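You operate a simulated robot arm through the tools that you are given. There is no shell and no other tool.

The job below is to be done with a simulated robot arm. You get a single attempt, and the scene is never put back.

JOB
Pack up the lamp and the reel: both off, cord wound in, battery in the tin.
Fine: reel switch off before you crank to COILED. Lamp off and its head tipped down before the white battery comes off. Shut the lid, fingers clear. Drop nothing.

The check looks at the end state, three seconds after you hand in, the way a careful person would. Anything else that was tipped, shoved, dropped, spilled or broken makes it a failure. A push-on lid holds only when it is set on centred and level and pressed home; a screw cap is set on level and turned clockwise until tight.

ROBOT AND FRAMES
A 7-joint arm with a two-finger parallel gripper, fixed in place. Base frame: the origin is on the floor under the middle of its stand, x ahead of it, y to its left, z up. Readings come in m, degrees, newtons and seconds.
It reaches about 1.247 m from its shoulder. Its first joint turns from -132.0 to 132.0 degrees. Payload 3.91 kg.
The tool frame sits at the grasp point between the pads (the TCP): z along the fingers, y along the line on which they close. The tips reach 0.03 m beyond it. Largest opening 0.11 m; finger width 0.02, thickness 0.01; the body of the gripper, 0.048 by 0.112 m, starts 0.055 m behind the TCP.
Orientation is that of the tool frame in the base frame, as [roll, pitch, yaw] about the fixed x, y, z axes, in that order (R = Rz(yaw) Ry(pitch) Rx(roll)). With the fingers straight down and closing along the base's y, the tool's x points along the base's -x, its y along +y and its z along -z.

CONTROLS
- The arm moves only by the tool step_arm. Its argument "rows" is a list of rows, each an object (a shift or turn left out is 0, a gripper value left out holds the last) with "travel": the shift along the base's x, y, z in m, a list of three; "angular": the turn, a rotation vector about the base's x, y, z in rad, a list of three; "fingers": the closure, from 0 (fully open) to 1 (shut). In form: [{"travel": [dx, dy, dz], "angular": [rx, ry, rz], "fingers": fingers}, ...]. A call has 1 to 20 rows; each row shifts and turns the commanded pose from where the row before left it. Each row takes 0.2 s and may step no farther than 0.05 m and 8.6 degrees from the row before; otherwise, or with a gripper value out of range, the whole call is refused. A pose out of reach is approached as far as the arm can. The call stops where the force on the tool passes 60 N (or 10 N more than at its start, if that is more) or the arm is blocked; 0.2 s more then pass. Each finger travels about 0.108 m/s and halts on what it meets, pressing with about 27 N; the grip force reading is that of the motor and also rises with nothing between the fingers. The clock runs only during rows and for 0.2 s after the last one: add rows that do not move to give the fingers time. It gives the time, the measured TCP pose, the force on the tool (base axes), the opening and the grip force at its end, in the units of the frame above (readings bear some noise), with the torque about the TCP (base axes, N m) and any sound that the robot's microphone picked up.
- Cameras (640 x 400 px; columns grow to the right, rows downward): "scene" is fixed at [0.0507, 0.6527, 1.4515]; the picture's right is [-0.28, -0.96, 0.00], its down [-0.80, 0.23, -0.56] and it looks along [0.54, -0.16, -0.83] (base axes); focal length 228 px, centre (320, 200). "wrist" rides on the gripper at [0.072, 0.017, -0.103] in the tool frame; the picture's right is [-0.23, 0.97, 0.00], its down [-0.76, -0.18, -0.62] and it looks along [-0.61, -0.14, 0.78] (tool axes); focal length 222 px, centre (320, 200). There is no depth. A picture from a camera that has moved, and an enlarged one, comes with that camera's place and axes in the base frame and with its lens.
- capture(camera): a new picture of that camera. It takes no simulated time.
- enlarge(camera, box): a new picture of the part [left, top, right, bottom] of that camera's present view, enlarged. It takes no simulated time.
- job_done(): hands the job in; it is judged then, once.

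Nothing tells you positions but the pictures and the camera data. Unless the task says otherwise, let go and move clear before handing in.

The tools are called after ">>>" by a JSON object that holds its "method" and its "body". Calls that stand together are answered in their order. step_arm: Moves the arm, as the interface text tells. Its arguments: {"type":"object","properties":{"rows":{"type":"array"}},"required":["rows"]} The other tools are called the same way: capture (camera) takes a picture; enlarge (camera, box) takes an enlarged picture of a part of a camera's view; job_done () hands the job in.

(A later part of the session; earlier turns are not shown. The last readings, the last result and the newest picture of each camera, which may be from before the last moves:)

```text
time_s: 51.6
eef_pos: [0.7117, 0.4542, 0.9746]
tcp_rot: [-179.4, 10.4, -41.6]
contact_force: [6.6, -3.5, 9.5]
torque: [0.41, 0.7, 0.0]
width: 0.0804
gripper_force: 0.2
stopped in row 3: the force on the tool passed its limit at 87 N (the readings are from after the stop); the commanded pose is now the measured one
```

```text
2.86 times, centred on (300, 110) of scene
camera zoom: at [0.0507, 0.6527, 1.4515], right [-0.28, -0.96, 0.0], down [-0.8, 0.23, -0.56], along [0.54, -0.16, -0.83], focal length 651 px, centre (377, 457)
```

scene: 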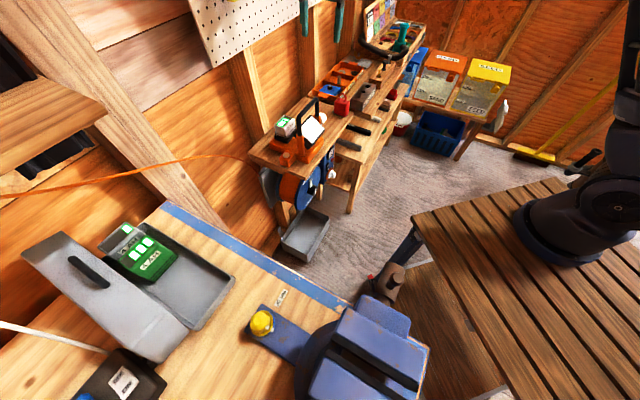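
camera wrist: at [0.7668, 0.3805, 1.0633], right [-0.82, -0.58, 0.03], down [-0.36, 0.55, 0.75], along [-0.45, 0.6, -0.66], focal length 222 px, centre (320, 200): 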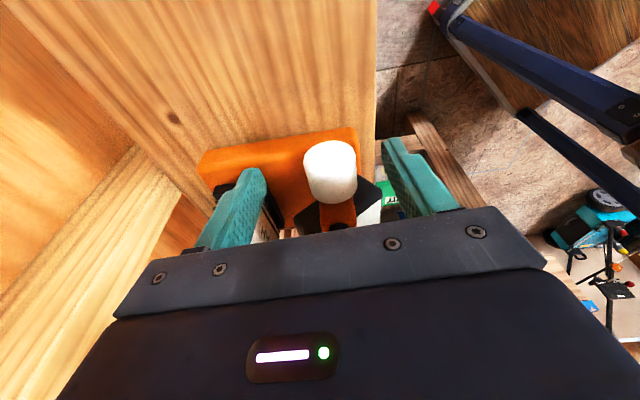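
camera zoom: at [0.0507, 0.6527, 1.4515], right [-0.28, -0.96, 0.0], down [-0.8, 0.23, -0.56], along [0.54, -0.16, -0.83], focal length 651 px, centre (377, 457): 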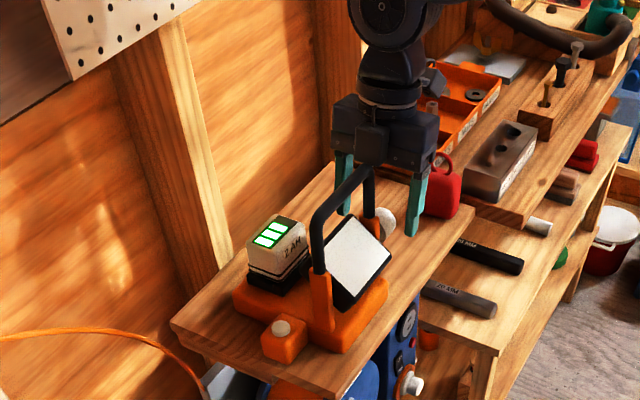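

The palm touched the lamp handle, so this knob approach is too tight. I'll lift straight up. Instead I'll push the front edge of the head down with closed fingers from the room side, using vertical pushes only.

>>> {"method": "step_arm", "body": {"rows": [{"travel": [0.002, -0.002, 0.03], "fingers": 0.27}, {"travel": [0, 0, 0.045], "fingers": 0.27}, {"travel": [0, 0, 0.045], "fingers": 0.27}, {"travel": [0, 0, 0.045], "fingers": 0.27}, {"travel": [0, 0, 0.045], "fingers": 0.27}]}}

>>> {"method": "capture", "body": {"camera": "wrist"}}

>>> {"method": "enlarge", "body": {"camera": "scene", "box": [240, 80, 360, 170]}}

```text
time_s: 52.8
eef_pos: [0.71, 0.4521, 1.1831]
tcp_rot: [-179.5, 10.5, -41.7]
contact_force: [0.1, -0.1, 0.0]
torque: [0.0, 0.02, 0.01]
width: 0.0803
gripper_force: 0.0
```

```text
taken
camera wrist: at [0.7653, 0.3787, 1.2714], right [-0.82, -0.58, 0.03], down [-0.36, 0.55, 0.75], along [-0.45, 0.6, -0.66], focal length 222 px, centre (320, 200)
```

wrist: 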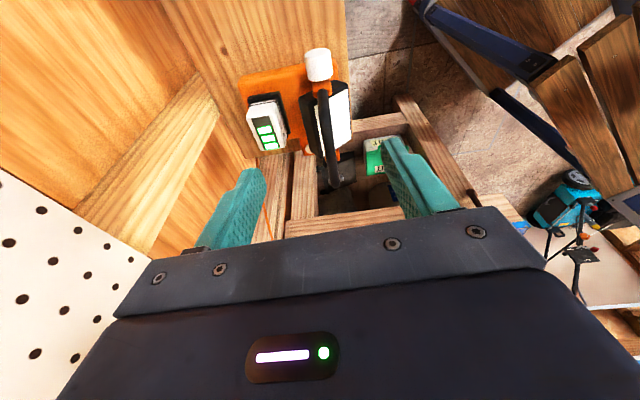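

```text
4.44 times, centred on (300, 125) of scene
camera zoom: at [0.0507, 0.6527, 1.4515], right [-0.28, -0.96, 0.0], down [-0.8, 0.23, -0.56], along [0.54, -0.16, -0.83], focal length 1013 px, centre (409, 533)
```

zoom: 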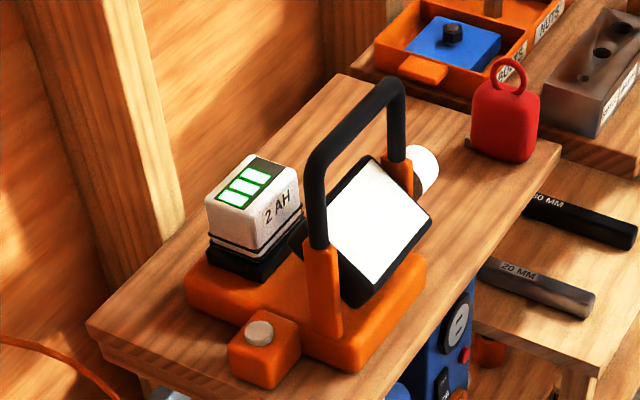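

The lamp has not moved. I'll swing the gripper to face the wall and place closed fingers above the front edge of the lamp head.

>>> {"method": "step_arm", "body": {"rows": [{"travel": [-0.0082, 0.0028, 0], "angular": [0, 0, -0.1428], "fingers": 1}, {"travel": [-0.0082, 0.0028, 0], "angular": [0, 0, -0.1428], "fingers": 1}, {"travel": [-0.0082, 0.0028, 0], "angular": [0, 0, -0.1428], "fingers": 1}, {"travel": [-0.0082, 0.0028, 0], "angular": [0, 0, -0.1428], "fingers": 1}, {"travel": [-0.0082, 0.0028, 0], "angular": [0, 0, -0.1428], "fingers": 1}, {"travel": [-0.0082, 0.0028, 0], "angular": [0, 0, -0.1428], "fingers": 1}, {"travel": [-0.0082, 0.0028, 0], "angular": [0, 0, -0.1428], "fingers": 1}, {"travel": [-0.0082, 0.0028, 0], "angular": [0, 0, -0.1428], "fingers": 1}, {"travel": [-0.0082, 0.0028, 0], "angular": [0, 0, -0.1428], "fingers": 1}, {"travel": [-0.0082, 0.0028, 0], "angular": [0, 0, -0.1428], "fingers": 1}, {"travel": [-0.0082, 0.0028, 0], "angular": [0, 0, -0.1428], "fingers": 1}]}}

>>> {"method": "capture", "body": {"camera": "wrist"}}

>>> {"method": "enlarge", "body": {"camera": "wrist", "box": [220, 60, 420, 200]}}

>>> {"method": "enlarge", "body": {"camera": "scene", "box": [220, 0, 400, 180]}}

```text
time_s: 55.2
eef_pos: [0.6222, 0.4829, 1.1838]
tcp_rot: [-179.5, 10.7, -131.9]
contact_force: [0.6, -0.2, -0.2]
torque: [0.03, -0.01, 0.0]
width: 0.0
gripper_force: 27.0
```

```text
taken
camera wrist: at [0.5487, 0.4271, 1.272], right [-0.58, 0.82, 0.03], down [0.55, 0.36, 0.75], along [0.6, 0.45, -0.66], focal length 222 px, centre (320, 200)
```

wrist: 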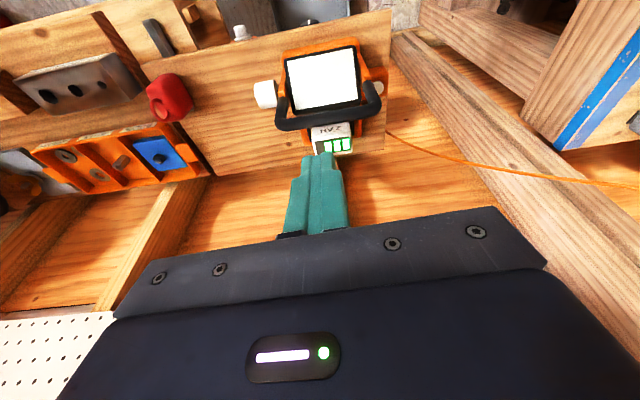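

```text
2.86 times, centred on (320, 130) of wrist
camera zoom: at [0.5487, 0.4271, 1.272], right [-0.58, 0.82, 0.03], down [0.55, 0.36, 0.75], along [0.6, 0.45, -0.66], focal length 635 px, centre (320, 400)
```

zoom: 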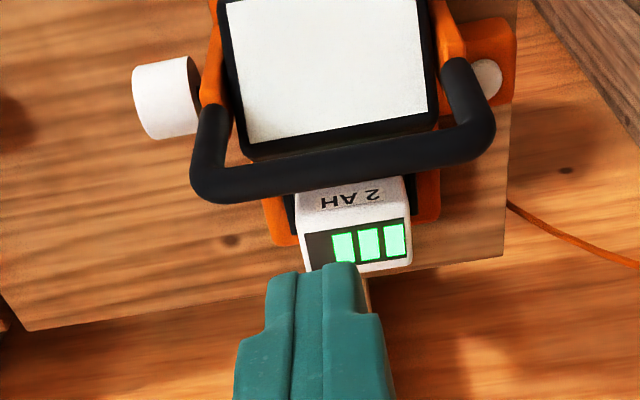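

```text
2.22 times, centred on (310, 90) of scene
camera zoom: at [0.0507, 0.6527, 1.4515], right [-0.28, -0.96, 0.0], down [-0.8, 0.23, -0.56], along [0.54, -0.16, -0.83], focal length 506 px, centre (342, 444)
```

zoom: 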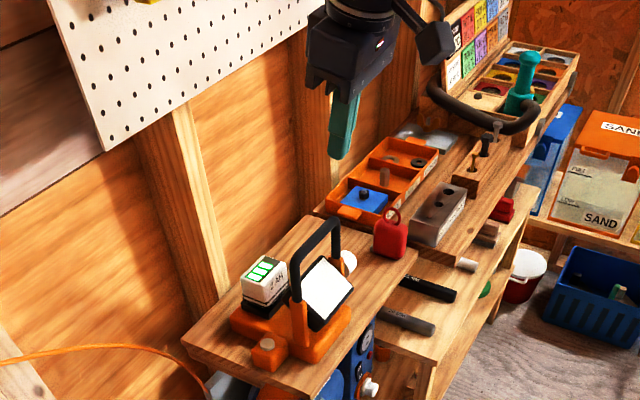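

The fingertips are just in front of the handle plane. I'll come down to just above the head's front edge, then push in small steps.

>>> {"method": "step_arm", "body": {"rows": [{"travel": [-0.0035, 0.0005, -0.045], "fingers": 1}, {"travel": [0, 0, -0.045], "fingers": 1}, {"travel": [0, 0, -0.045], "fingers": 1}, {"travel": [0, 0, -0.04], "fingers": 1}]}}

>>> {"method": "capture", "body": {"camera": "wrist"}}

>>> {"method": "enlarge", "body": {"camera": "scene", "box": [240, 60, 370, 175]}}

```text
time_s: 56.2
eef_pos: [0.6199, 0.4842, 1.0115]
tcp_rot: [-179.7, 10.7, -131.6]
contact_force: [0.3, -1.3, 1.6]
torque: [0.0, -0.03, -0.03]
width: 0.0002
gripper_force: 26.7
```

```text
taken
camera wrist: at [0.5465, 0.4272, 1.0998], right [-0.58, 0.82, 0.03], down [0.55, 0.36, 0.75], along [0.6, 0.46, -0.66], focal length 222 px, centre (320, 200)
```

wrist: 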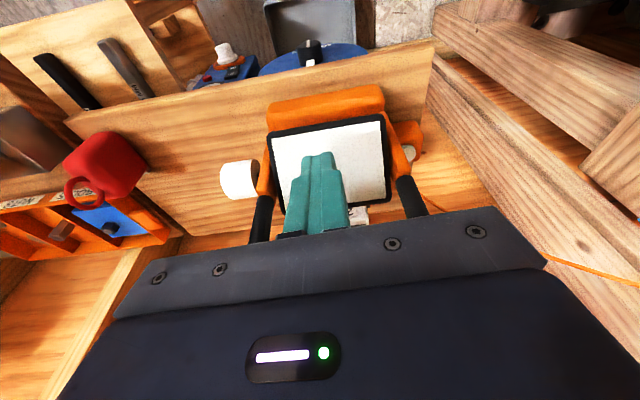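

```text
3.48 times, centred on (305, 118) of scene
camera zoom: at [0.0507, 0.6527, 1.4515], right [-0.28, -0.96, 0.0], down [-0.8, 0.23, -0.56], along [0.54, -0.16, -0.83], focal length 792 px, centre (372, 487)
```

zoom: 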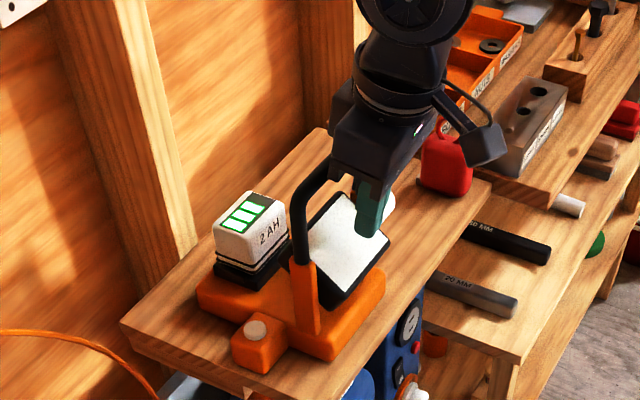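

>>> {"method": "step_arm", "body": {"rows": [{"travel": [0, 0, -0.006], "fingers": 1}, {"travel": [0, 0, -0.006], "fingers": 1}, {"travel": [0, 0, -0.006], "fingers": 1}, {"travel": [0, 0, -0.006], "fingers": 1}]}}

>>> {"method": "capture", "body": {"camera": "wrist"}}

```text
time_s: 57.2
eef_pos: [0.6196, 0.4826, 0.9855]
tcp_rot: [-179.7, 10.6, -131.7]
contact_force: [0.0, -0.4, 0.6]
torque: [-0.02, 0.02, -0.01]
width: 0.0
gripper_force: 27.3
```

```text
taken
camera wrist: at [0.5464, 0.4276, 1.0739], right [-0.58, 0.82, 0.03], down [0.55, 0.36, 0.75], along [0.6, 0.45, -0.66], focal length 222 px, centre (320, 200)
```

wrist: 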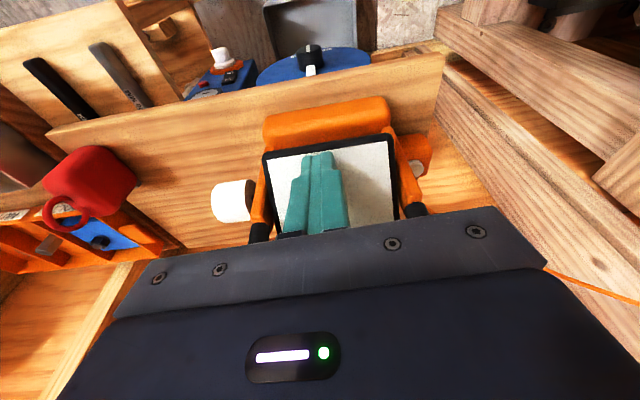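

>>> {"method": "step_arm", "body": {"rows": [{"travel": [0, 0, -0.005], "fingers": 1}, {"travel": [0, 0, -0.005], "fingers": 1}]}}

>>> {"method": "enlarge", "body": {"camera": "wrist", "box": [200, 80, 440, 260]}}

>>> {"method": "enlarge", "body": {"camera": "scene", "box": [250, 80, 350, 170]}}

```text
time_s: 57.8
eef_pos: [0.6195, 0.4842, 0.9794]
tcp_rot: [-179.5, 11.0, -131.7]
contact_force: [-9.3, -17.5, 41.7]
torque: [1.42, -1.78, -0.38]
width: 0.0
gripper_force: 26.9
```

```text
2.22 times, centred on (320, 170) of wrist
camera zoom: at [0.5457, 0.4279, 1.0677], right [-0.58, 0.82, 0.04], down [0.55, 0.35, 0.76], along [0.61, 0.46, -0.65], focal length 494 px, centre (320, 267)
```

zoom: 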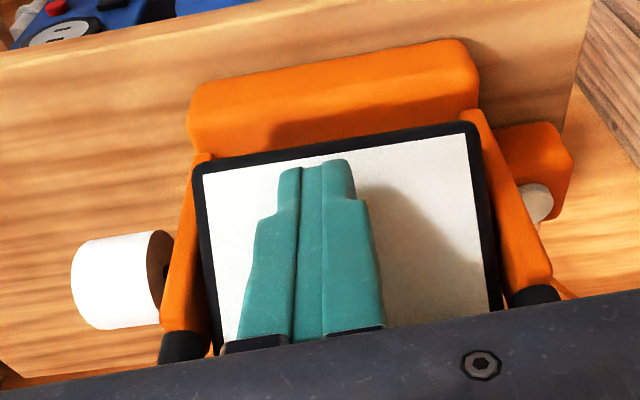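

```text
4.44 times, centred on (300, 125) of scene
camera zoom: at [0.0507, 0.6527, 1.4515], right [-0.28, -0.96, 0.0], down [-0.8, 0.23, -0.56], along [0.54, -0.16, -0.83], focal length 1013 px, centre (409, 533)
```

zoom: 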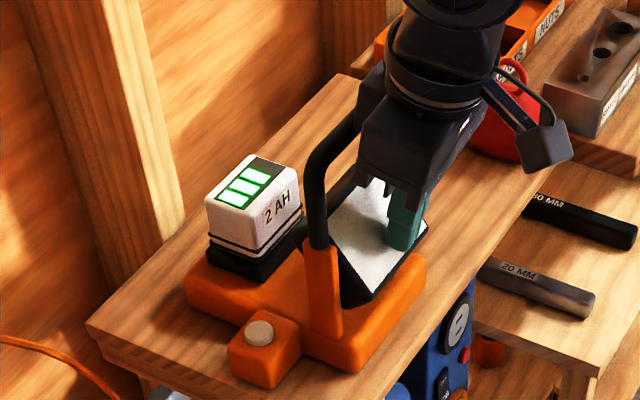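

The head is stiff and I'm pushing too close to the pivot. I'll lift slightly, shift outward to the very front edge for more leverage, and push again.

>>> {"method": "step_arm", "body": {"rows": [{"travel": [0, 0, 0.015], "fingers": 1}, {"travel": [-0.0087, -0.0097, 0], "fingers": 1}, {"travel": [0, 0, -0.007], "fingers": 1}, {"travel": [0, 0, -0.005], "fingers": 1}, {"travel": [0, 0, -0.005], "fingers": 1}, {"travel": [0, 0, -0.003], "fingers": 1}]}}

>>> {"method": "enlarge", "body": {"camera": "wrist", "box": [200, 80, 440, 260]}}

>>> {"method": "enlarge", "body": {"camera": "scene", "box": [250, 80, 350, 170]}}

```text
time_s: 59.2
eef_pos: [0.6101, 0.4735, 0.9697]
tcp_rot: [-179.6, 10.6, -131.6]
contact_force: [-0.4, 0.0, 0.3]
torque: [0.01, 0.02, 0.03]
width: 0.0
gripper_force: 27.0
```

```text
2.22 times, centred on (320, 170) of wrist
camera zoom: at [0.5374, 0.4188, 1.0583], right [-0.58, 0.82, 0.03], down [0.55, 0.36, 0.75], along [0.6, 0.45, -0.66], focal length 494 px, centre (320, 267)
```

zoom: 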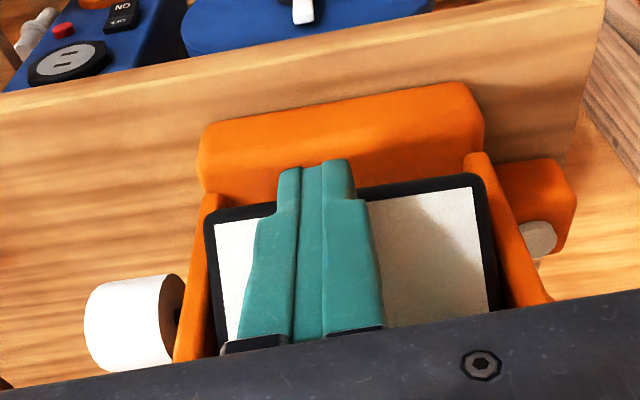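

```text
4.44 times, centred on (300, 125) of scene
camera zoom: at [0.0507, 0.6527, 1.4515], right [-0.28, -0.96, 0.0], down [-0.8, 0.23, -0.56], along [0.54, -0.16, -0.83], focal length 1013 px, centre (409, 533)
```

zoom: 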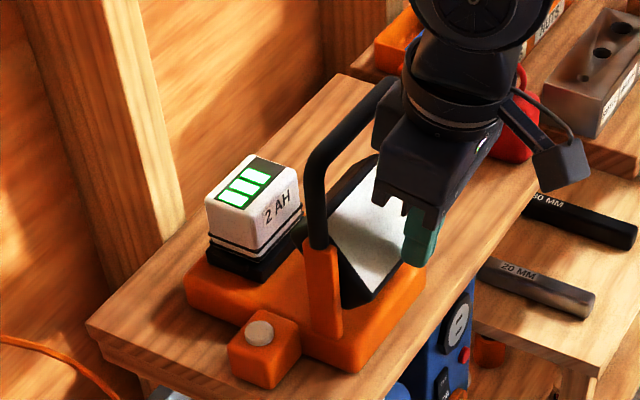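

The tip just missed the front edge. I'll come back in about 6 mm so it bears just inside the edge, and push again.

>>> {"method": "step_arm", "body": {"rows": [{"travel": [0, 0, 0.02], "fingers": 1}, {"travel": [0.0043, 0.0048, 0], "fingers": 1}, {"travel": [0, 0, -0.01], "fingers": 1}, {"travel": [0, 0, -0.004], "fingers": 1}, {"travel": [0, 0, -0.003], "fingers": 1}]}}

>>> {"method": "enlarge", "body": {"camera": "wrist", "box": [200, 80, 440, 260]}}

```text
time_s: 60.4
eef_pos: [0.6154, 0.4796, 0.9736]
tcp_rot: [-179.6, 10.5, -131.7]
contact_force: [-0.5, 1.0, 0.9]
torque: [0.03, -0.02, -0.03]
width: 0.0
gripper_force: 27.0
```

```text
2.22 times, centred on (320, 170) of wrist
camera zoom: at [0.5418, 0.4233, 1.0614], right [-0.58, 0.82, 0.03], down [0.55, 0.36, 0.75], along [0.6, 0.45, -0.66], focal length 494 px, centre (320, 267)
```

zoom: 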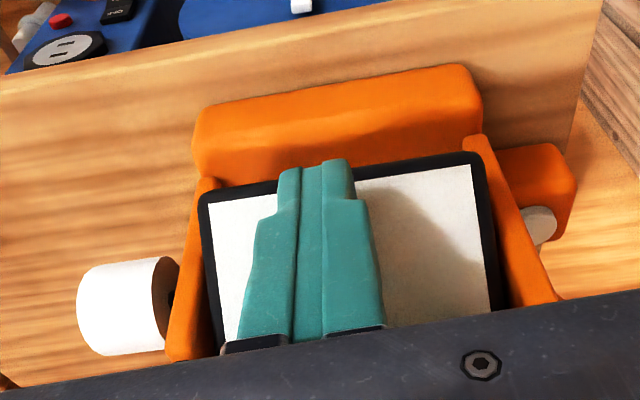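

>>> {"method": "step_arm", "body": {"rows": [{"travel": [0, 0, -0.003], "fingers": 1}, {"travel": [0, 0, -0.003], "fingers": 1}, {"travel": [0, 0, -0.002], "fingers": 1}]}}

>>> {"method": "enlarge", "body": {"camera": "wrist", "box": [200, 80, 440, 260]}}

```text
time_s: 61.2
eef_pos: [0.6152, 0.4793, 0.9653]
tcp_rot: [-179.5, 10.6, -131.7]
contact_force: [-0.3, 0.2, 0.1]
torque: [-0.01, 0.02, -0.01]
width: 0.0001
gripper_force: 26.9
```

```text
2.22 times, centred on (320, 170) of wrist
camera zoom: at [0.5419, 0.4232, 1.0536], right [-0.58, 0.82, 0.03], down [0.55, 0.36, 0.75], along [0.6, 0.45, -0.66], focal length 494 px, centre (320, 267)
```

zoom: 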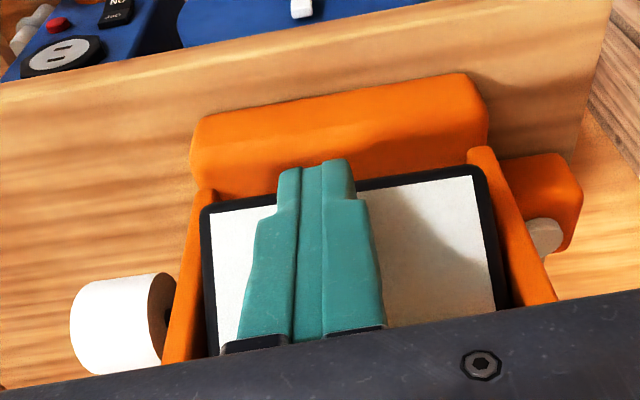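

The torque reading shows what actually happened: the palm was resting on the lamp's handle bar, and the fingertips never reached the head. The face's lower edge is at n≈0.785, z≈0.928. Pushing the face risks sliding the lamp. So I'll back off and take the pivot knob from the front, with the tool nearly horizontal, which clears the handle.

>>> {"method": "step_arm", "body": {"rows": [{"travel": [-0.032, -0.0358, 0.008], "fingers": 1}, {"travel": [-0.032, -0.0358, 0.008], "fingers": 1}, {"travel": [-0.032, -0.0358, 0.008], "angular": [0.1014, -0.0906, 0], "fingers": 0.3}, {"angular": [0.1014, -0.0906, 0], "fingers": 0.3}, {"angular": [0.1014, -0.0906, 0], "fingers": 0.3}, {"angular": [0.1014, -0.0906, 0], "fingers": 0.3}, {"angular": [0.1014, -0.0906, 0], "fingers": 0.3}, {"angular": [0.1014, -0.0906, 0], "fingers": 0.3}, {"angular": [0.1014, -0.0906, 0], "fingers": 0.3}, {"travel": [0.0054, -0.0049, 0], "angular": [0.0863, 0.0965, -0.0603]}, {"travel": [0.0054, -0.0049, 0], "angular": [0.0863, 0.0965, -0.0603]}, {"travel": [0.0054, -0.0049, 0], "angular": [0.0863, 0.0965, -0.0603]}, {"travel": [0.0054, -0.0049, 0], "angular": [0.0863, 0.0965, -0.0603]}, {"travel": [0.0054, -0.0049, 0], "angular": [0.0863, 0.0965, -0.0603]}, {"travel": [0.0054, -0.0049, 0], "angular": [0.0863, 0.0965, -0.0603]}, {"travel": [0.0054, -0.0049, 0], "angular": [0.0863, 0.0965, -0.0603]}, {"travel": [0.0054, -0.0049, 0], "angular": [0.0863, 0.0965, -0.0603]}, {"travel": [0.0054, -0.0049, 0], "angular": [0.0863, 0.0965, -0.0603]}, {"travel": [0.0054, -0.0049, 0], "angular": [0.0863, 0.0965, -0.0603]}, {"travel": [0.0054, -0.0049, 0], "angular": [0.0863, 0.0965, -0.0603]}]}}

>>> {"method": "capture", "body": {"camera": "wrist"}}

>>> {"method": "capture", "body": {"camera": "scene"}}

```text
time_s: 65.4
eef_pos: [0.5782, 0.3179, 0.9875]
tcp_rot: [115.3, 0.1, 138.2]
contact_force: [0.1, -0.9, -0.1]
torque: [0.01, 0.06, -0.03]
width: 0.0772
gripper_force: 0.1
```

```text
taken
camera wrist: at [0.4664, 0.3017, 1.0485], right [0.45, 0.16, 0.88], down [0.14, -0.98, 0.11], along [0.88, 0.08, -0.46], focal length 222 px, centre (320, 200)
```

wrist: 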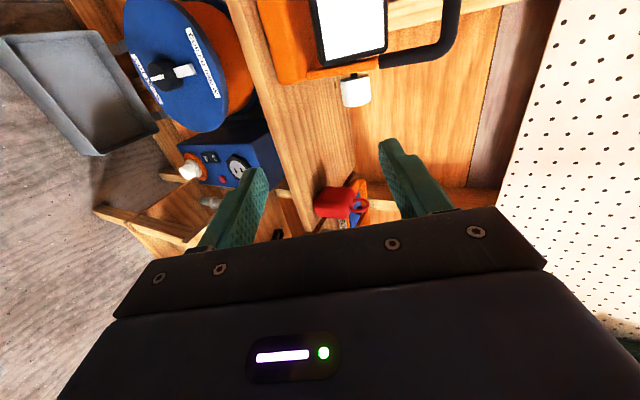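

```text
taken
```

scene: 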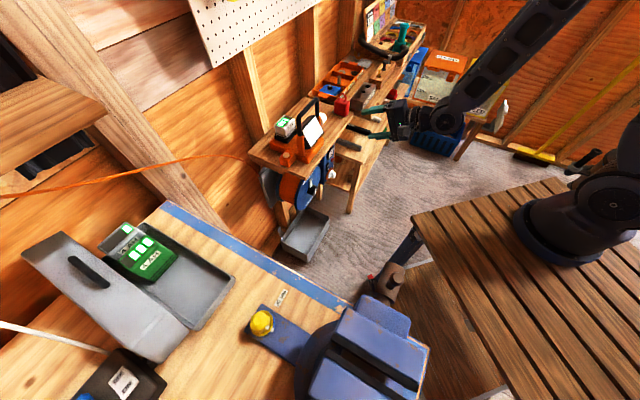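

>>> {"method": "enlarge", "body": {"camera": "wrist", "box": [240, 0, 480, 150]}}

```text
2.67 times, centred on (360, 75) of wrist
camera zoom: at [0.4664, 0.3017, 1.0485], right [0.45, 0.16, 0.88], down [0.14, -0.98, 0.11], along [0.88, 0.08, -0.46], focal length 592 px, centre (213, 533)
```

zoom: 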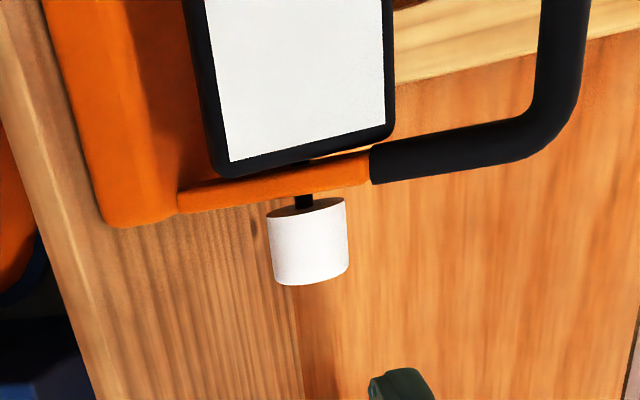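

>>> {"method": "step_arm", "body": {"rows": [{"travel": [0.023, 0.0247, 0.001], "fingers": 0.3}, {"travel": [0.023, 0.0247, 0.001], "fingers": 0.3}, {"travel": [0.023, 0.0247, 0.001], "fingers": 0.3}, {"travel": [0.01356, 0.01516, -0.0096], "fingers": 0.3}, {"travel": [0.01356, 0.01516, -0.0096], "fingers": 0.3}]}}

>>> {"method": "capture", "body": {"camera": "wrist"}}

>>> {"method": "enlarge", "body": {"camera": "scene", "box": [240, 60, 400, 180]}}

```text
time_s: 66.6
eef_pos: [0.6762, 0.4239, 0.972]
tcp_rot: [115.3, 0.1, 138.3]
contact_force: [0.3, -0.4, -0.1]
torque: [-0.02, 0.06, 0.0]
width: 0.077
gripper_force: 0.1
```

```text
taken
camera wrist: at [0.5637, 0.4064, 1.0329], right [0.44, 0.16, 0.88], down [0.14, -0.98, 0.11], along [0.88, 0.08, -0.46], focal length 222 px, centre (320, 200)
```

wrist: 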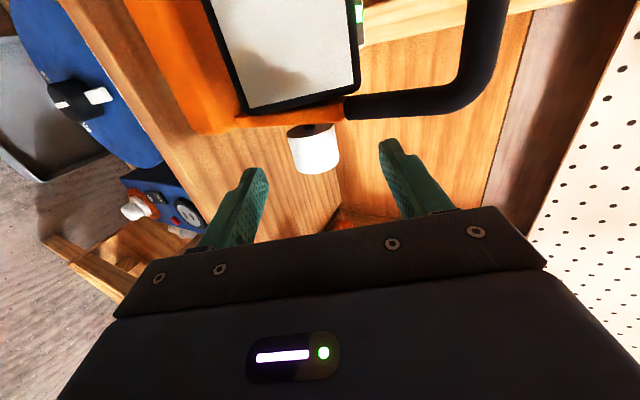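

```text
3.33 times, centred on (320, 120) of scene
camera zoom: at [0.0507, 0.6527, 1.4515], right [-0.28, -0.96, 0.0], down [-0.8, 0.23, -0.56], along [0.54, -0.16, -0.83], focal length 759 px, centre (320, 467)
```

zoom: 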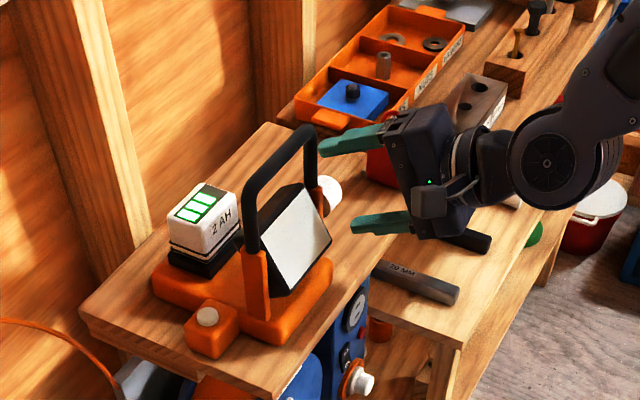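

>>> {"method": "step_arm", "body": {"rows": [{"travel": [0.0118, 0.0132, -0.0117], "fingers": 0.3}, {"travel": [0.0127, 0.0142, -0.009], "fingers": 0.3}]}}

>>> {"method": "capture", "body": {"camera": "wrist"}}

>>> {"method": "enlarge", "body": {"camera": "scene", "box": [240, 60, 400, 180]}}

```text
time_s: 67.2
eef_pos: [0.6979, 0.4491, 0.9527]
tcp_rot: [115.2, 0.1, 138.3]
contact_force: [-0.5, -0.4, 0.5]
torque: [-0.01, -0.02, 0.01]
width: 0.077
gripper_force: 0.0
```

```text
taken
camera wrist: at [0.5868, 0.433, 1.0118], right [0.45, 0.16, 0.88], down [0.14, -0.98, 0.11], along [0.88, 0.08, -0.46], focal length 222 px, centre (320, 200)
```

wrist: 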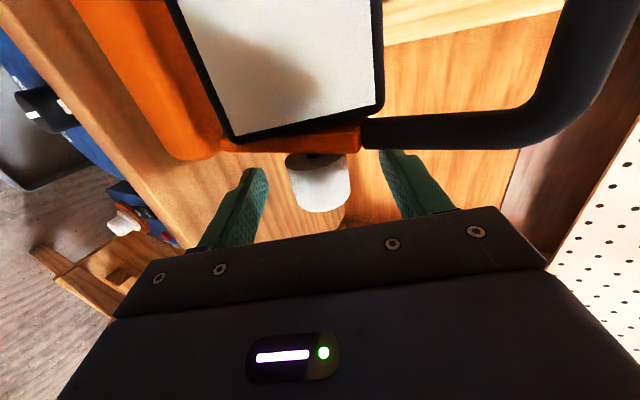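

```text
3.33 times, centred on (320, 120) of scene
camera zoom: at [0.0507, 0.6527, 1.4515], right [-0.28, -0.96, 0.0], down [-0.8, 0.23, -0.56], along [0.54, -0.16, -0.83], focal length 759 px, centre (320, 467)
```

zoom: 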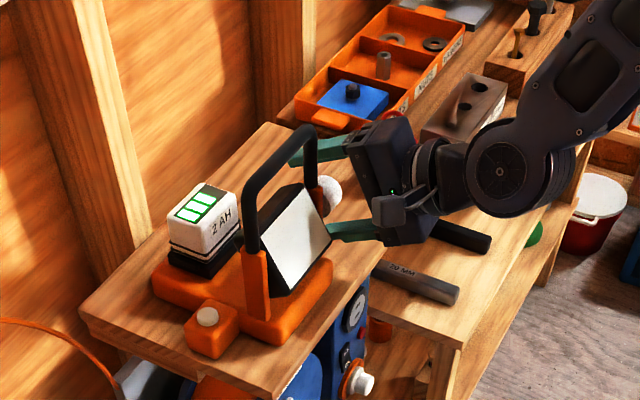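

>>> {"method": "step_arm", "body": {"rows": [{"fingers": 0.45}, {"fingers": 0.55}, {"fingers": 0.61}, {"fingers": 0.65}, {"fingers": 0.69}, {"fingers": 0.75}]}}

>>> {"method": "capture", "body": {"camera": "wrist"}}

```text
time_s: 68.6
eef_pos: [0.6978, 0.4499, 0.9528]
tcp_rot: [115.2, 0.1, 138.2]
contact_force: [2.7, 2.8, 5.3]
torque: [0.26, 0.19, -0.13]
width: 0.0331
gripper_force: 26.6
```

```text
taken
camera wrist: at [0.587, 0.4332, 1.0122], right [0.44, 0.16, 0.88], down [0.14, -0.98, 0.11], along [0.88, 0.08, -0.46], focal length 222 px, centre (320, 200)
```

wrist: 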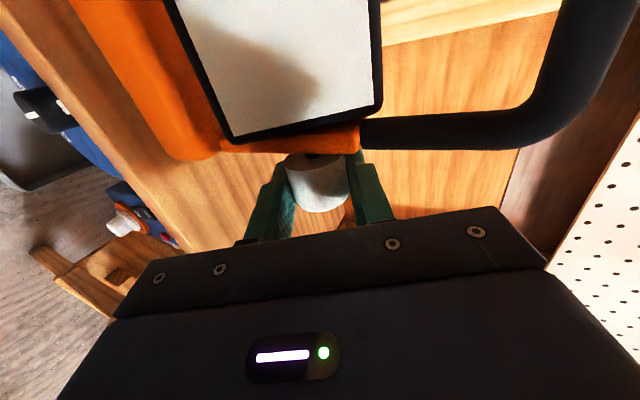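

The knob is gripped well. I'll rotate the tool about the knob axis in small steps to tip the head forward and down.

>>> {"method": "step_arm", "body": {"rows": [{"travel": [-0.0001, -0.0002, -0.0006], "angular": [0.0596, -0.0533, 0], "fingers": 0.85}, {"travel": [-0.0001, -0.0001, -0.0006], "angular": [0.0596, -0.0533, 0], "fingers": 0.85}, {"travel": [-0.0001, -0.0001, -0.0006], "angular": [0.0596, -0.0533, 0], "fingers": 0.85}, {"travel": [0, 0, -0.0006], "angular": [0.0596, -0.0533, 0], "fingers": 0.85}]}}

>>> {"method": "capture", "body": {"camera": "wrist"}}

>>> {"method": "enlarge", "body": {"camera": "scene", "box": [240, 60, 400, 180]}}

```text
time_s: 69.6
eef_pos: [0.6975, 0.449, 0.9511]
tcp_rot: [96.9, 0.1, 138.2]
contact_force: [7.1, 3.7, 15.2]
torque: [0.27, 0.1, -0.11]
width: 0.0332
gripper_force: 27.1
```

```text
taken
camera wrist: at [0.5771, 0.4224, 0.98], right [0.25, -0.06, 0.97], down [0.14, -0.98, -0.1], along [0.96, 0.16, -0.23], focal length 222 px, centre (320, 200)
```

wrist: 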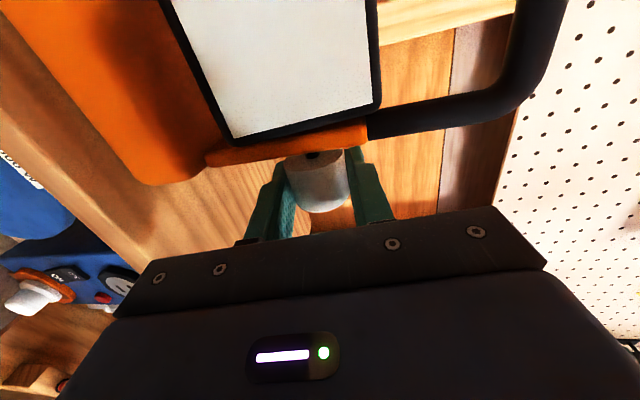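

```text
3.33 times, centred on (320, 120) of scene
camera zoom: at [0.0507, 0.6527, 1.4515], right [-0.28, -0.96, 0.0], down [-0.8, 0.23, -0.56], along [0.54, -0.16, -0.83], focal length 759 px, centre (320, 467)
```

zoom: 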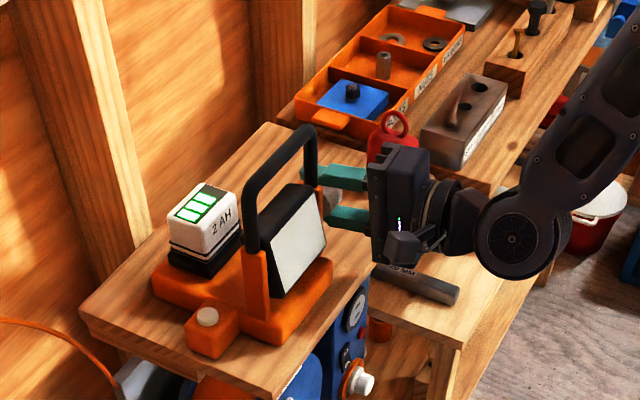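

The head follows the knob with little force. I'll continue tipping.

>>> {"method": "step_arm", "body": {"rows": [{"travel": [0, 0, -0.0008], "angular": [0.0746, -0.0667, 0], "fingers": 0.85}, {"travel": [0, 0, -0.0008], "angular": [0.0746, -0.0667, 0], "fingers": 0.85}, {"travel": [0.0001, 0.0001, -0.0008], "angular": [0.0746, -0.0667, 0], "fingers": 0.85}, {"travel": [0.0002, 0.0002, -0.0008], "angular": [0.0746, -0.0667, 0], "fingers": 0.85}, {"travel": [0.0002, 0.0002, -0.0008], "angular": [0.0746, -0.0667, 0], "fingers": 0.85}]}}

>>> {"method": "capture", "body": {"camera": "wrist"}}

>>> {"method": "enlarge", "body": {"camera": "scene", "box": [240, 60, 400, 180]}}

```text
time_s: 70.8
eef_pos: [0.6984, 0.4489, 0.9474]
tcp_rot: [68.2, 0.2, 138.1]
contact_force: [1.3, -3.4, 39.8]
torque: [0.16, -0.09, 0.0]
width: 0.0331
gripper_force: 26.6
```

```text
taken
camera wrist: at [0.576, 0.4215, 0.9248], right [-0.07, -0.42, 0.9], down [0.23, -0.89, -0.4], along [0.97, 0.18, 0.16], focal length 222 px, centre (320, 200)
```

wrist: 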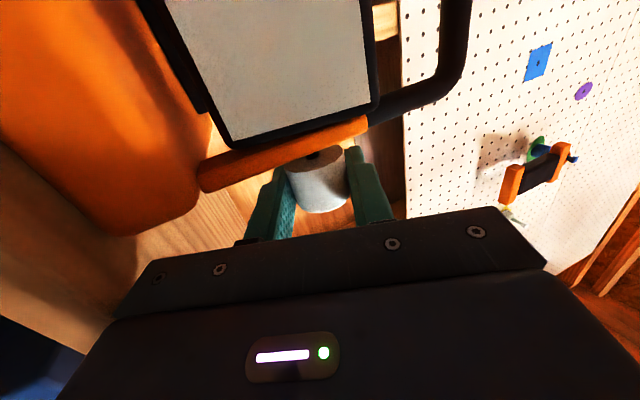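

```text
3.33 times, centred on (320, 120) of scene
camera zoom: at [0.0507, 0.6527, 1.4515], right [-0.28, -0.96, 0.0], down [-0.8, 0.23, -0.56], along [0.54, -0.16, -0.83], focal length 759 px, centre (320, 467)
```

zoom: 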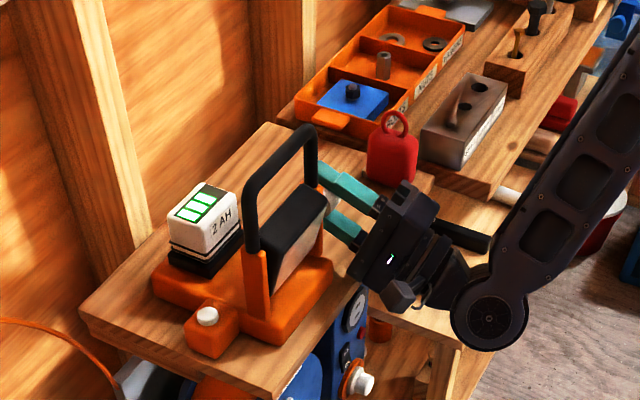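

The head is now tilting slightly downward. I'll release, back off, wind the wrist back and regrasp for a second stroke.

>>> {"method": "step_arm", "body": {"rows": [{"travel": [0, 0, 0.003], "fingers": 0.8}, {"fingers": 0.55}, {"fingers": 0.3}, {"fingers": 0.3}, {"travel": [-0.02, -0.0224, -0.004], "fingers": 0.3}, {"travel": [-0.02, -0.0224, -0.004], "fingers": 0.3}, {"travel": [-0.01, -0.0112, 0.005], "angular": [-0.1021, 0.0913, 0], "fingers": 0.3}, {"travel": [0, 0, 0.006], "angular": [-0.1021, 0.0913, 0], "fingers": 0.3}, {"travel": [0, 0, 0.006], "angular": [-0.1021, 0.0913, 0], "fingers": 0.3}, {"travel": [0, 0, 0.006], "angular": [-0.1021, 0.0913, 0], "fingers": 0.3}, {"travel": [0, 0, 0.006], "angular": [-0.1021, 0.0913, 0], "fingers": 0.3}, {"travel": [0, 0, 0.006], "angular": [-0.1021, 0.0913, 0], "fingers": 0.3}]}}

>>> {"method": "capture", "body": {"camera": "wrist"}}

>>> {"method": "enlarge", "body": {"camera": "scene", "box": [240, 60, 400, 180]}}

```text
time_s: 73.4
eef_pos: [0.6485, 0.393, 0.9738]
tcp_rot: [115.5, 0.1, 138.3]
contact_force: [-0.2, -0.1, -0.2]
torque: [-0.01, 0.0, 0.01]
width: 0.0769
gripper_force: 0.1
```

```text
taken
camera wrist: at [0.5375, 0.3769, 1.035], right [0.45, 0.16, 0.88], down [0.14, -0.98, 0.11], along [0.88, 0.08, -0.46], focal length 222 px, centre (320, 200)
```

wrist: 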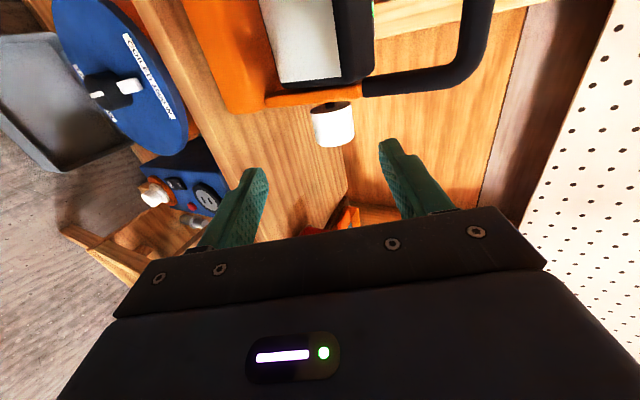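

```text
3.33 times, centred on (320, 120) of scene
camera zoom: at [0.0507, 0.6527, 1.4515], right [-0.28, -0.96, 0.0], down [-0.8, 0.23, -0.56], along [0.54, -0.16, -0.83], focal length 759 px, centre (320, 467)
```

zoom: 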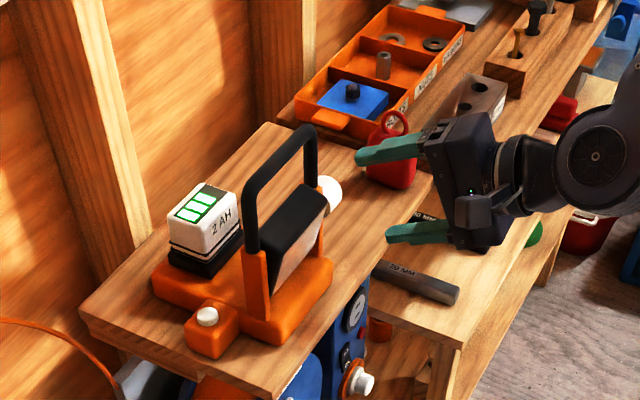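

>>> {"method": "step_arm", "body": {"rows": [{"travel": [0, 0, 0.0152], "fingers": 0.3}, {"travel": [0.01757, 0.01965, -0.01257], "fingers": 0.3}, {"travel": [0.01757, 0.01965, -0.01257], "fingers": 0.3}]}}

>>> {"method": "capture", "body": {"camera": "wrist"}}

```text
time_s: 74.2
eef_pos: [0.6845, 0.4352, 0.9659]
tcp_rot: [115.6, 0.1, 138.3]
contact_force: [0.5, -0.1, 0.5]
torque: [0.0, 0.0, -0.02]
width: 0.0771
gripper_force: 0.0
```

```text
taken
camera wrist: at [0.5728, 0.4178, 1.0261], right [0.45, 0.16, 0.88], down [0.14, -0.98, 0.11], along [0.88, 0.08, -0.46], focal length 222 px, centre (320, 200)
```

wrist: 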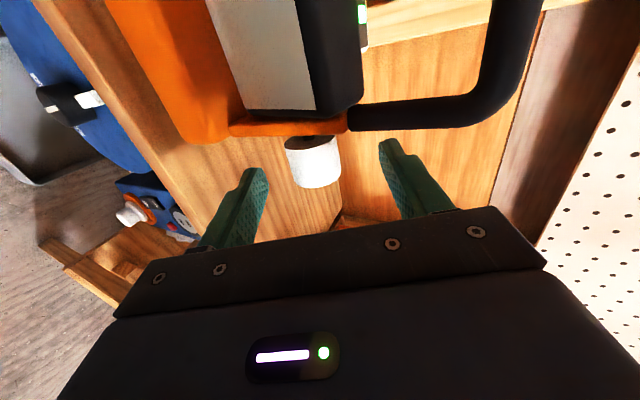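

>>> {"method": "step_arm", "body": {"rows": [{"travel": [-0.001, -0.0012, -0.0032], "fingers": 0.3}, {"travel": [0.0181, 0.0202, -0.0129], "fingers": 0.3}, {"fingers": 0.45}, {"fingers": 0.55}, {"fingers": 0.61}, {"fingers": 0.65}, {"fingers": 0.69}, {"fingers": 0.75}]}}

>>> {"method": "capture", "body": {"camera": "wrist"}}

```text
time_s: 76.0
eef_pos: [0.7019, 0.454, 0.95]
tcp_rot: [115.4, 0.1, 138.3]
contact_force: [4.1, 3.3, 7.4]
torque: [0.19, 0.26, -0.13]
width: 0.0331
gripper_force: 27.1
```

```text
taken
camera wrist: at [0.591, 0.4369, 1.0099], right [0.45, 0.16, 0.88], down [0.14, -0.98, 0.11], along [0.88, 0.08, -0.46], focal length 222 px, centre (320, 200)
```

wrist: 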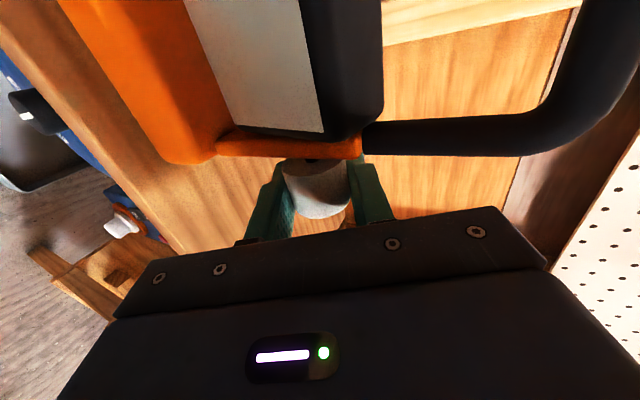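

>>> {"method": "step_arm", "body": {"rows": [{"angular": [0.0746, -0.0667, 0], "fingers": 0.85}, {"angular": [0.0746, -0.0667, 0], "fingers": 0.85}, {"angular": [0.0746, -0.0667, 0], "fingers": 0.85}, {"angular": [0.0746, -0.0667, 0], "fingers": 0.85}]}}

>>> {"method": "enlarge", "body": {"camera": "scene", "box": [240, 60, 400, 180]}}

```text
time_s: 77.0
eef_pos: [0.7011, 0.4515, 0.9508]
tcp_rot: [92.4, 0.1, 138.2]
contact_force: [7.3, 4.7, 12.3]
torque: [-0.13, 0.31, -0.32]
width: 0.0333
gripper_force: 27.0
```

```text
3.33 times, centred on (320, 120) of scene
camera zoom: at [0.0507, 0.6527, 1.4515], right [-0.28, -0.96, 0.0], down [-0.8, 0.23, -0.56], along [0.54, -0.16, -0.83], focal length 759 px, centre (320, 467)
```

zoom: 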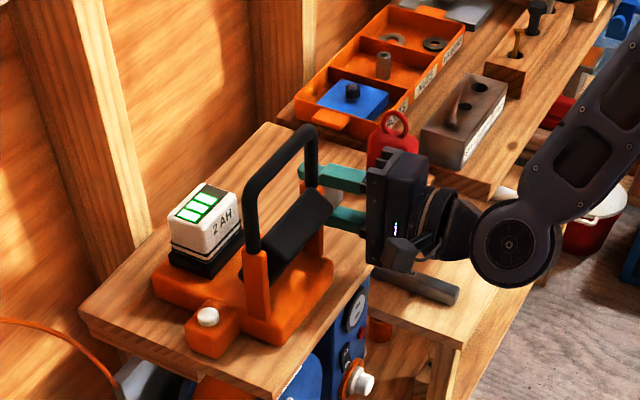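

>>> {"method": "step_arm", "body": {"rows": [{"angular": [0.0746, -0.0667, 0], "fingers": 0.85}, {"angular": [0.0746, -0.0667, 0], "fingers": 0.85}, {"angular": [0.0746, -0.0667, 0], "fingers": 0.85}]}}

>>> {"method": "capture", "body": {"camera": "wrist"}}

>>> {"method": "enlarge", "body": {"camera": "scene", "box": [240, 60, 400, 180]}}

```text
time_s: 77.8
eef_pos: [0.7002, 0.452, 0.9492]
tcp_rot: [75.3, 0.3, 138.2]
contact_force: [3.1, 3.8, 10.8]
torque: [-0.05, 0.34, -0.26]
width: 0.0332
gripper_force: 26.8
```

```text
taken
camera wrist: at [0.5775, 0.4224, 0.9398], right [0.0, -0.33, 0.94], down [0.2, -0.92, -0.33], along [0.98, 0.19, 0.06], focal length 222 px, centre (320, 200)
```

wrist: 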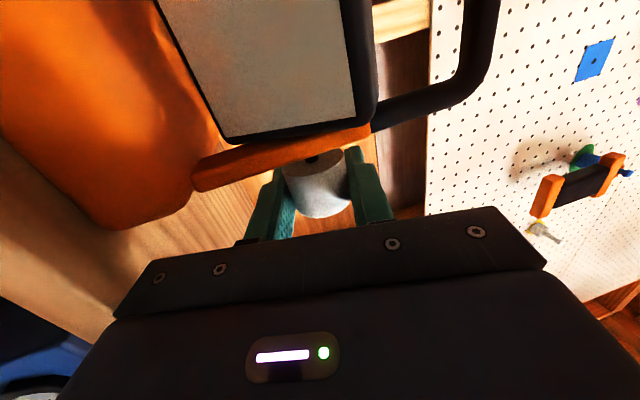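

```text
3.33 times, centred on (320, 120) of scene
camera zoom: at [0.0507, 0.6527, 1.4515], right [-0.28, -0.96, 0.0], down [-0.8, 0.23, -0.56], along [0.54, -0.16, -0.83], focal length 759 px, centre (320, 467)
```

zoom: 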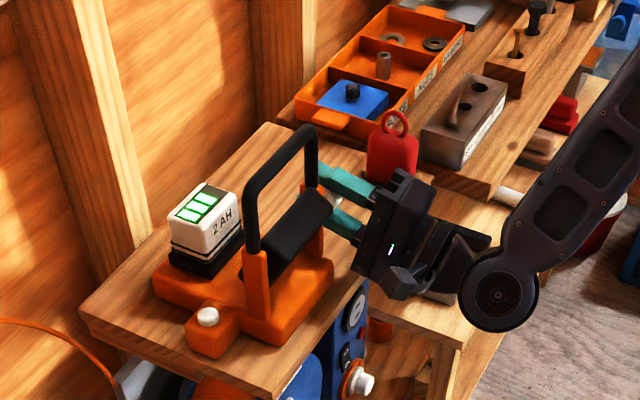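

The head now points about 35° below horizontal and no longer follows the knob, so it looks to be at its lower stop. I'll release, back away and check.

>>> {"method": "step_arm", "body": {"rows": [{"fingers": 0.55}, {"fingers": 0.3}, {"fingers": 0.25}, {"travel": [-0.02, -0.0224, -0.003], "fingers": 0.25}, {"travel": [-0.02, -0.0224, -0.003], "fingers": 0.25}, {"travel": [-0.02, -0.0224, 0.01], "fingers": 0.25}, {"travel": [-0.02, -0.0224, 0.03], "fingers": 0.25}, {"travel": [0, 0, 0.04], "fingers": 0.25}]}}

>>> {"method": "capture", "body": {"camera": "wrist"}}

>>> {"method": "enlarge", "body": {"camera": "scene", "box": [240, 80, 360, 170]}}

```text
time_s: 79.6
eef_pos: [0.6206, 0.3623, 1.0239]
tcp_rot: [75.4, 0.1, 138.2]
contact_force: [0.5, -0.5, -0.3]
torque: [0.01, -0.02, 0.02]
width: 0.0824
gripper_force: 0.0
```

```text
taken
camera wrist: at [0.4983, 0.3323, 1.0143], right [0.0, -0.33, 0.94], down [0.2, -0.92, -0.33], along [0.98, 0.19, 0.06], focal length 222 px, centre (320, 200)
```

wrist: 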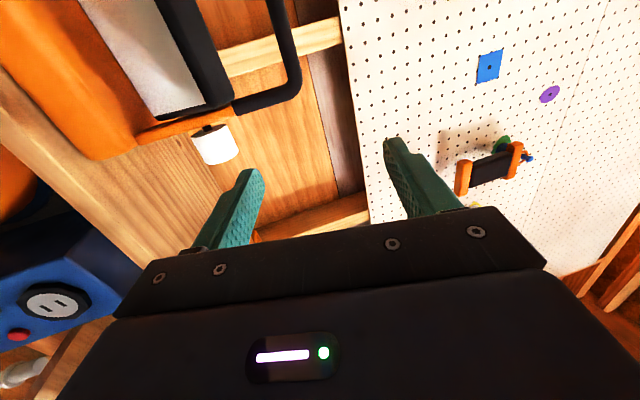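

```text
4.44 times, centred on (300, 125) of scene
camera zoom: at [0.0507, 0.6527, 1.4515], right [-0.28, -0.96, 0.0], down [-0.8, 0.23, -0.56], along [0.54, -0.16, -0.83], focal length 1013 px, centre (409, 533)
```

zoom: 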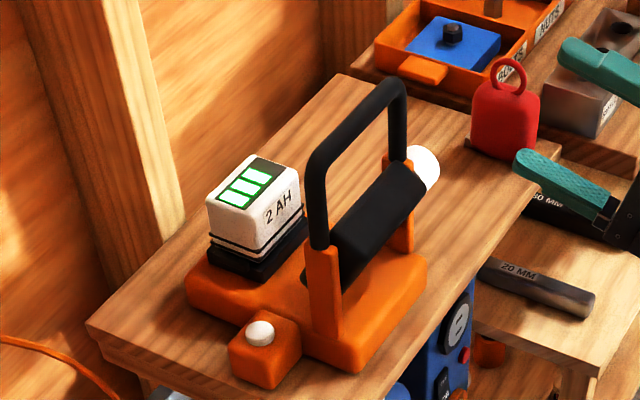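

The lamp base hasn't moved and the head is tipped down. Next is the white battery, whose top centre is about (0.713, 0.580, 0.954). I'll rise, point the fingers down with the closing axis across the battery's short side, and move above it.

>>> {"method": "step_arm", "body": {"rows": [{"travel": [-0.0044, 0.0039, 0.0145], "angular": [-0.1047, 0.0936, 0], "fingers": 0.3}, {"travel": [-0.0044, 0.0039, 0.0145], "angular": [-0.1047, 0.0936, 0], "fingers": 0.3}, {"travel": [-0.0044, 0.0039, 0.0145], "angular": [-0.1047, 0.0936, 0], "fingers": 0.3}, {"travel": [-0.0044, 0.0039, 0.0145], "angular": [-0.1047, 0.0936, 0], "fingers": 0.3}, {"travel": [-0.0044, 0.0039, 0.0145], "angular": [-0.1047, 0.0936, 0], "fingers": 0.3}, {"travel": [-0.0044, 0.0039, 0.0145], "angular": [-0.1047, 0.0936, 0], "fingers": 0.3}, {"travel": [-0.0044, 0.0039, 0.0145], "angular": [-0.1047, 0.0936, 0], "fingers": 0.3}, {"travel": [-0.0044, 0.0039, 0.0145], "angular": [-0.1047, 0.0936, 0], "fingers": 0.3}, {"travel": [-0.0044, 0.0039, 0.0145], "angular": [-0.1047, 0.0936, 0], "fingers": 0.3}, {"travel": [-0.0044, 0.0039, 0.0145], "angular": [-0.1047, 0.0936, 0], "fingers": 0.3}, {"travel": [-0.0044, 0.0039, 0.0145], "angular": [-0.1047, 0.0936, 0], "fingers": 0.3}, {"travel": [-0.0044, 0.0039, 0.0145], "angular": [-0.1047, 0.0936, 0], "fingers": 0.3}, {"travel": [-0.0044, 0.0039, 0.0145], "angular": [-0.1047, 0.0936, 0], "fingers": 0.3}, {"travel": [0.0299, 0.0335, 0], "fingers": 0.436}, {"travel": [0.0299, 0.0335, 0], "fingers": 0.436}, {"travel": [0.0299, 0.0335, 0], "fingers": 0.436}, {"travel": [0.0299, 0.0335, 0], "fingers": 0.436}, {"travel": [0.0299, 0.0335, 0], "fingers": 0.436}]}}

>>> {"method": "capture", "body": {"camera": "wrist"}}

>>> {"method": "capture", "body": {"camera": "scene"}}

```text
time_s: 83.4
eef_pos: [0.7172, 0.5796, 1.1818]
tcp_rot: [179.9, 0.0, 138.4]
contact_force: [-0.3, -0.4, 1.2]
torque: [0.04, -0.05, -0.01]
width: 0.0619
gripper_force: 0.0
out of reach, approached as far as the arm can: row 8
```

```text
taken
camera wrist: at [0.6747, 0.6394, 1.2862], right [0.82, 0.58, 0.0], down [0.45, -0.64, 0.62], along [0.36, -0.51, -0.78], focal length 222 px, centre (320, 200)
```

wrist: 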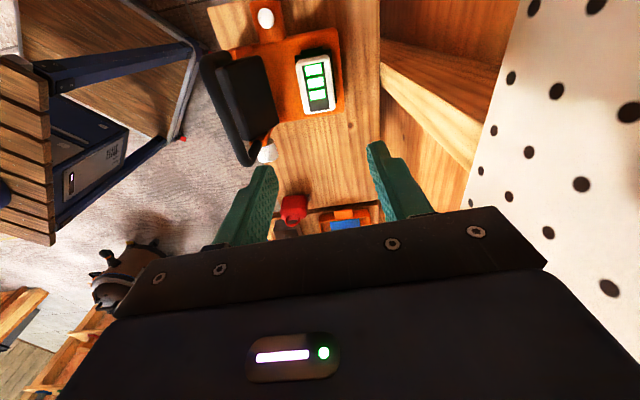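

```text
taken
```

scene: 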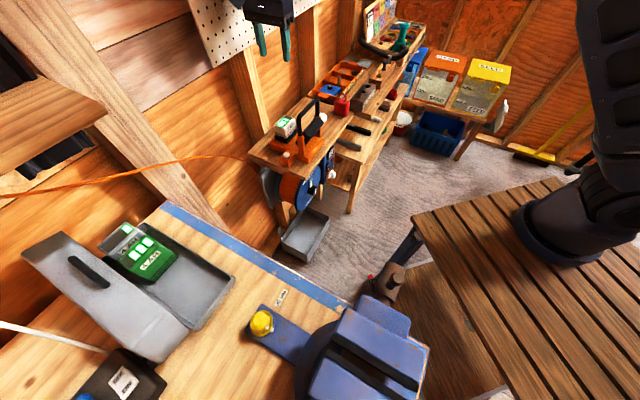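

>>> {"method": "enlarge", "body": {"camera": "wrist", "box": [240, 20, 380, 130]}}

```text
3.64 times, centred on (310, 75) of wrist
camera zoom: at [0.6747, 0.6394, 1.2862], right [0.82, 0.58, 0.0], down [0.45, -0.64, 0.62], along [0.36, -0.51, -0.78], focal length 808 px, centre (356, 654)
```

zoom: 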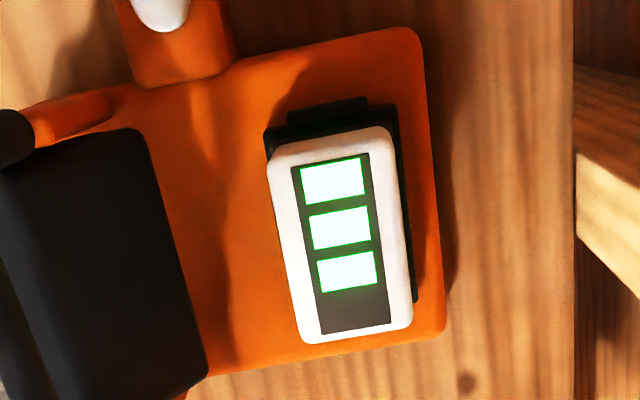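

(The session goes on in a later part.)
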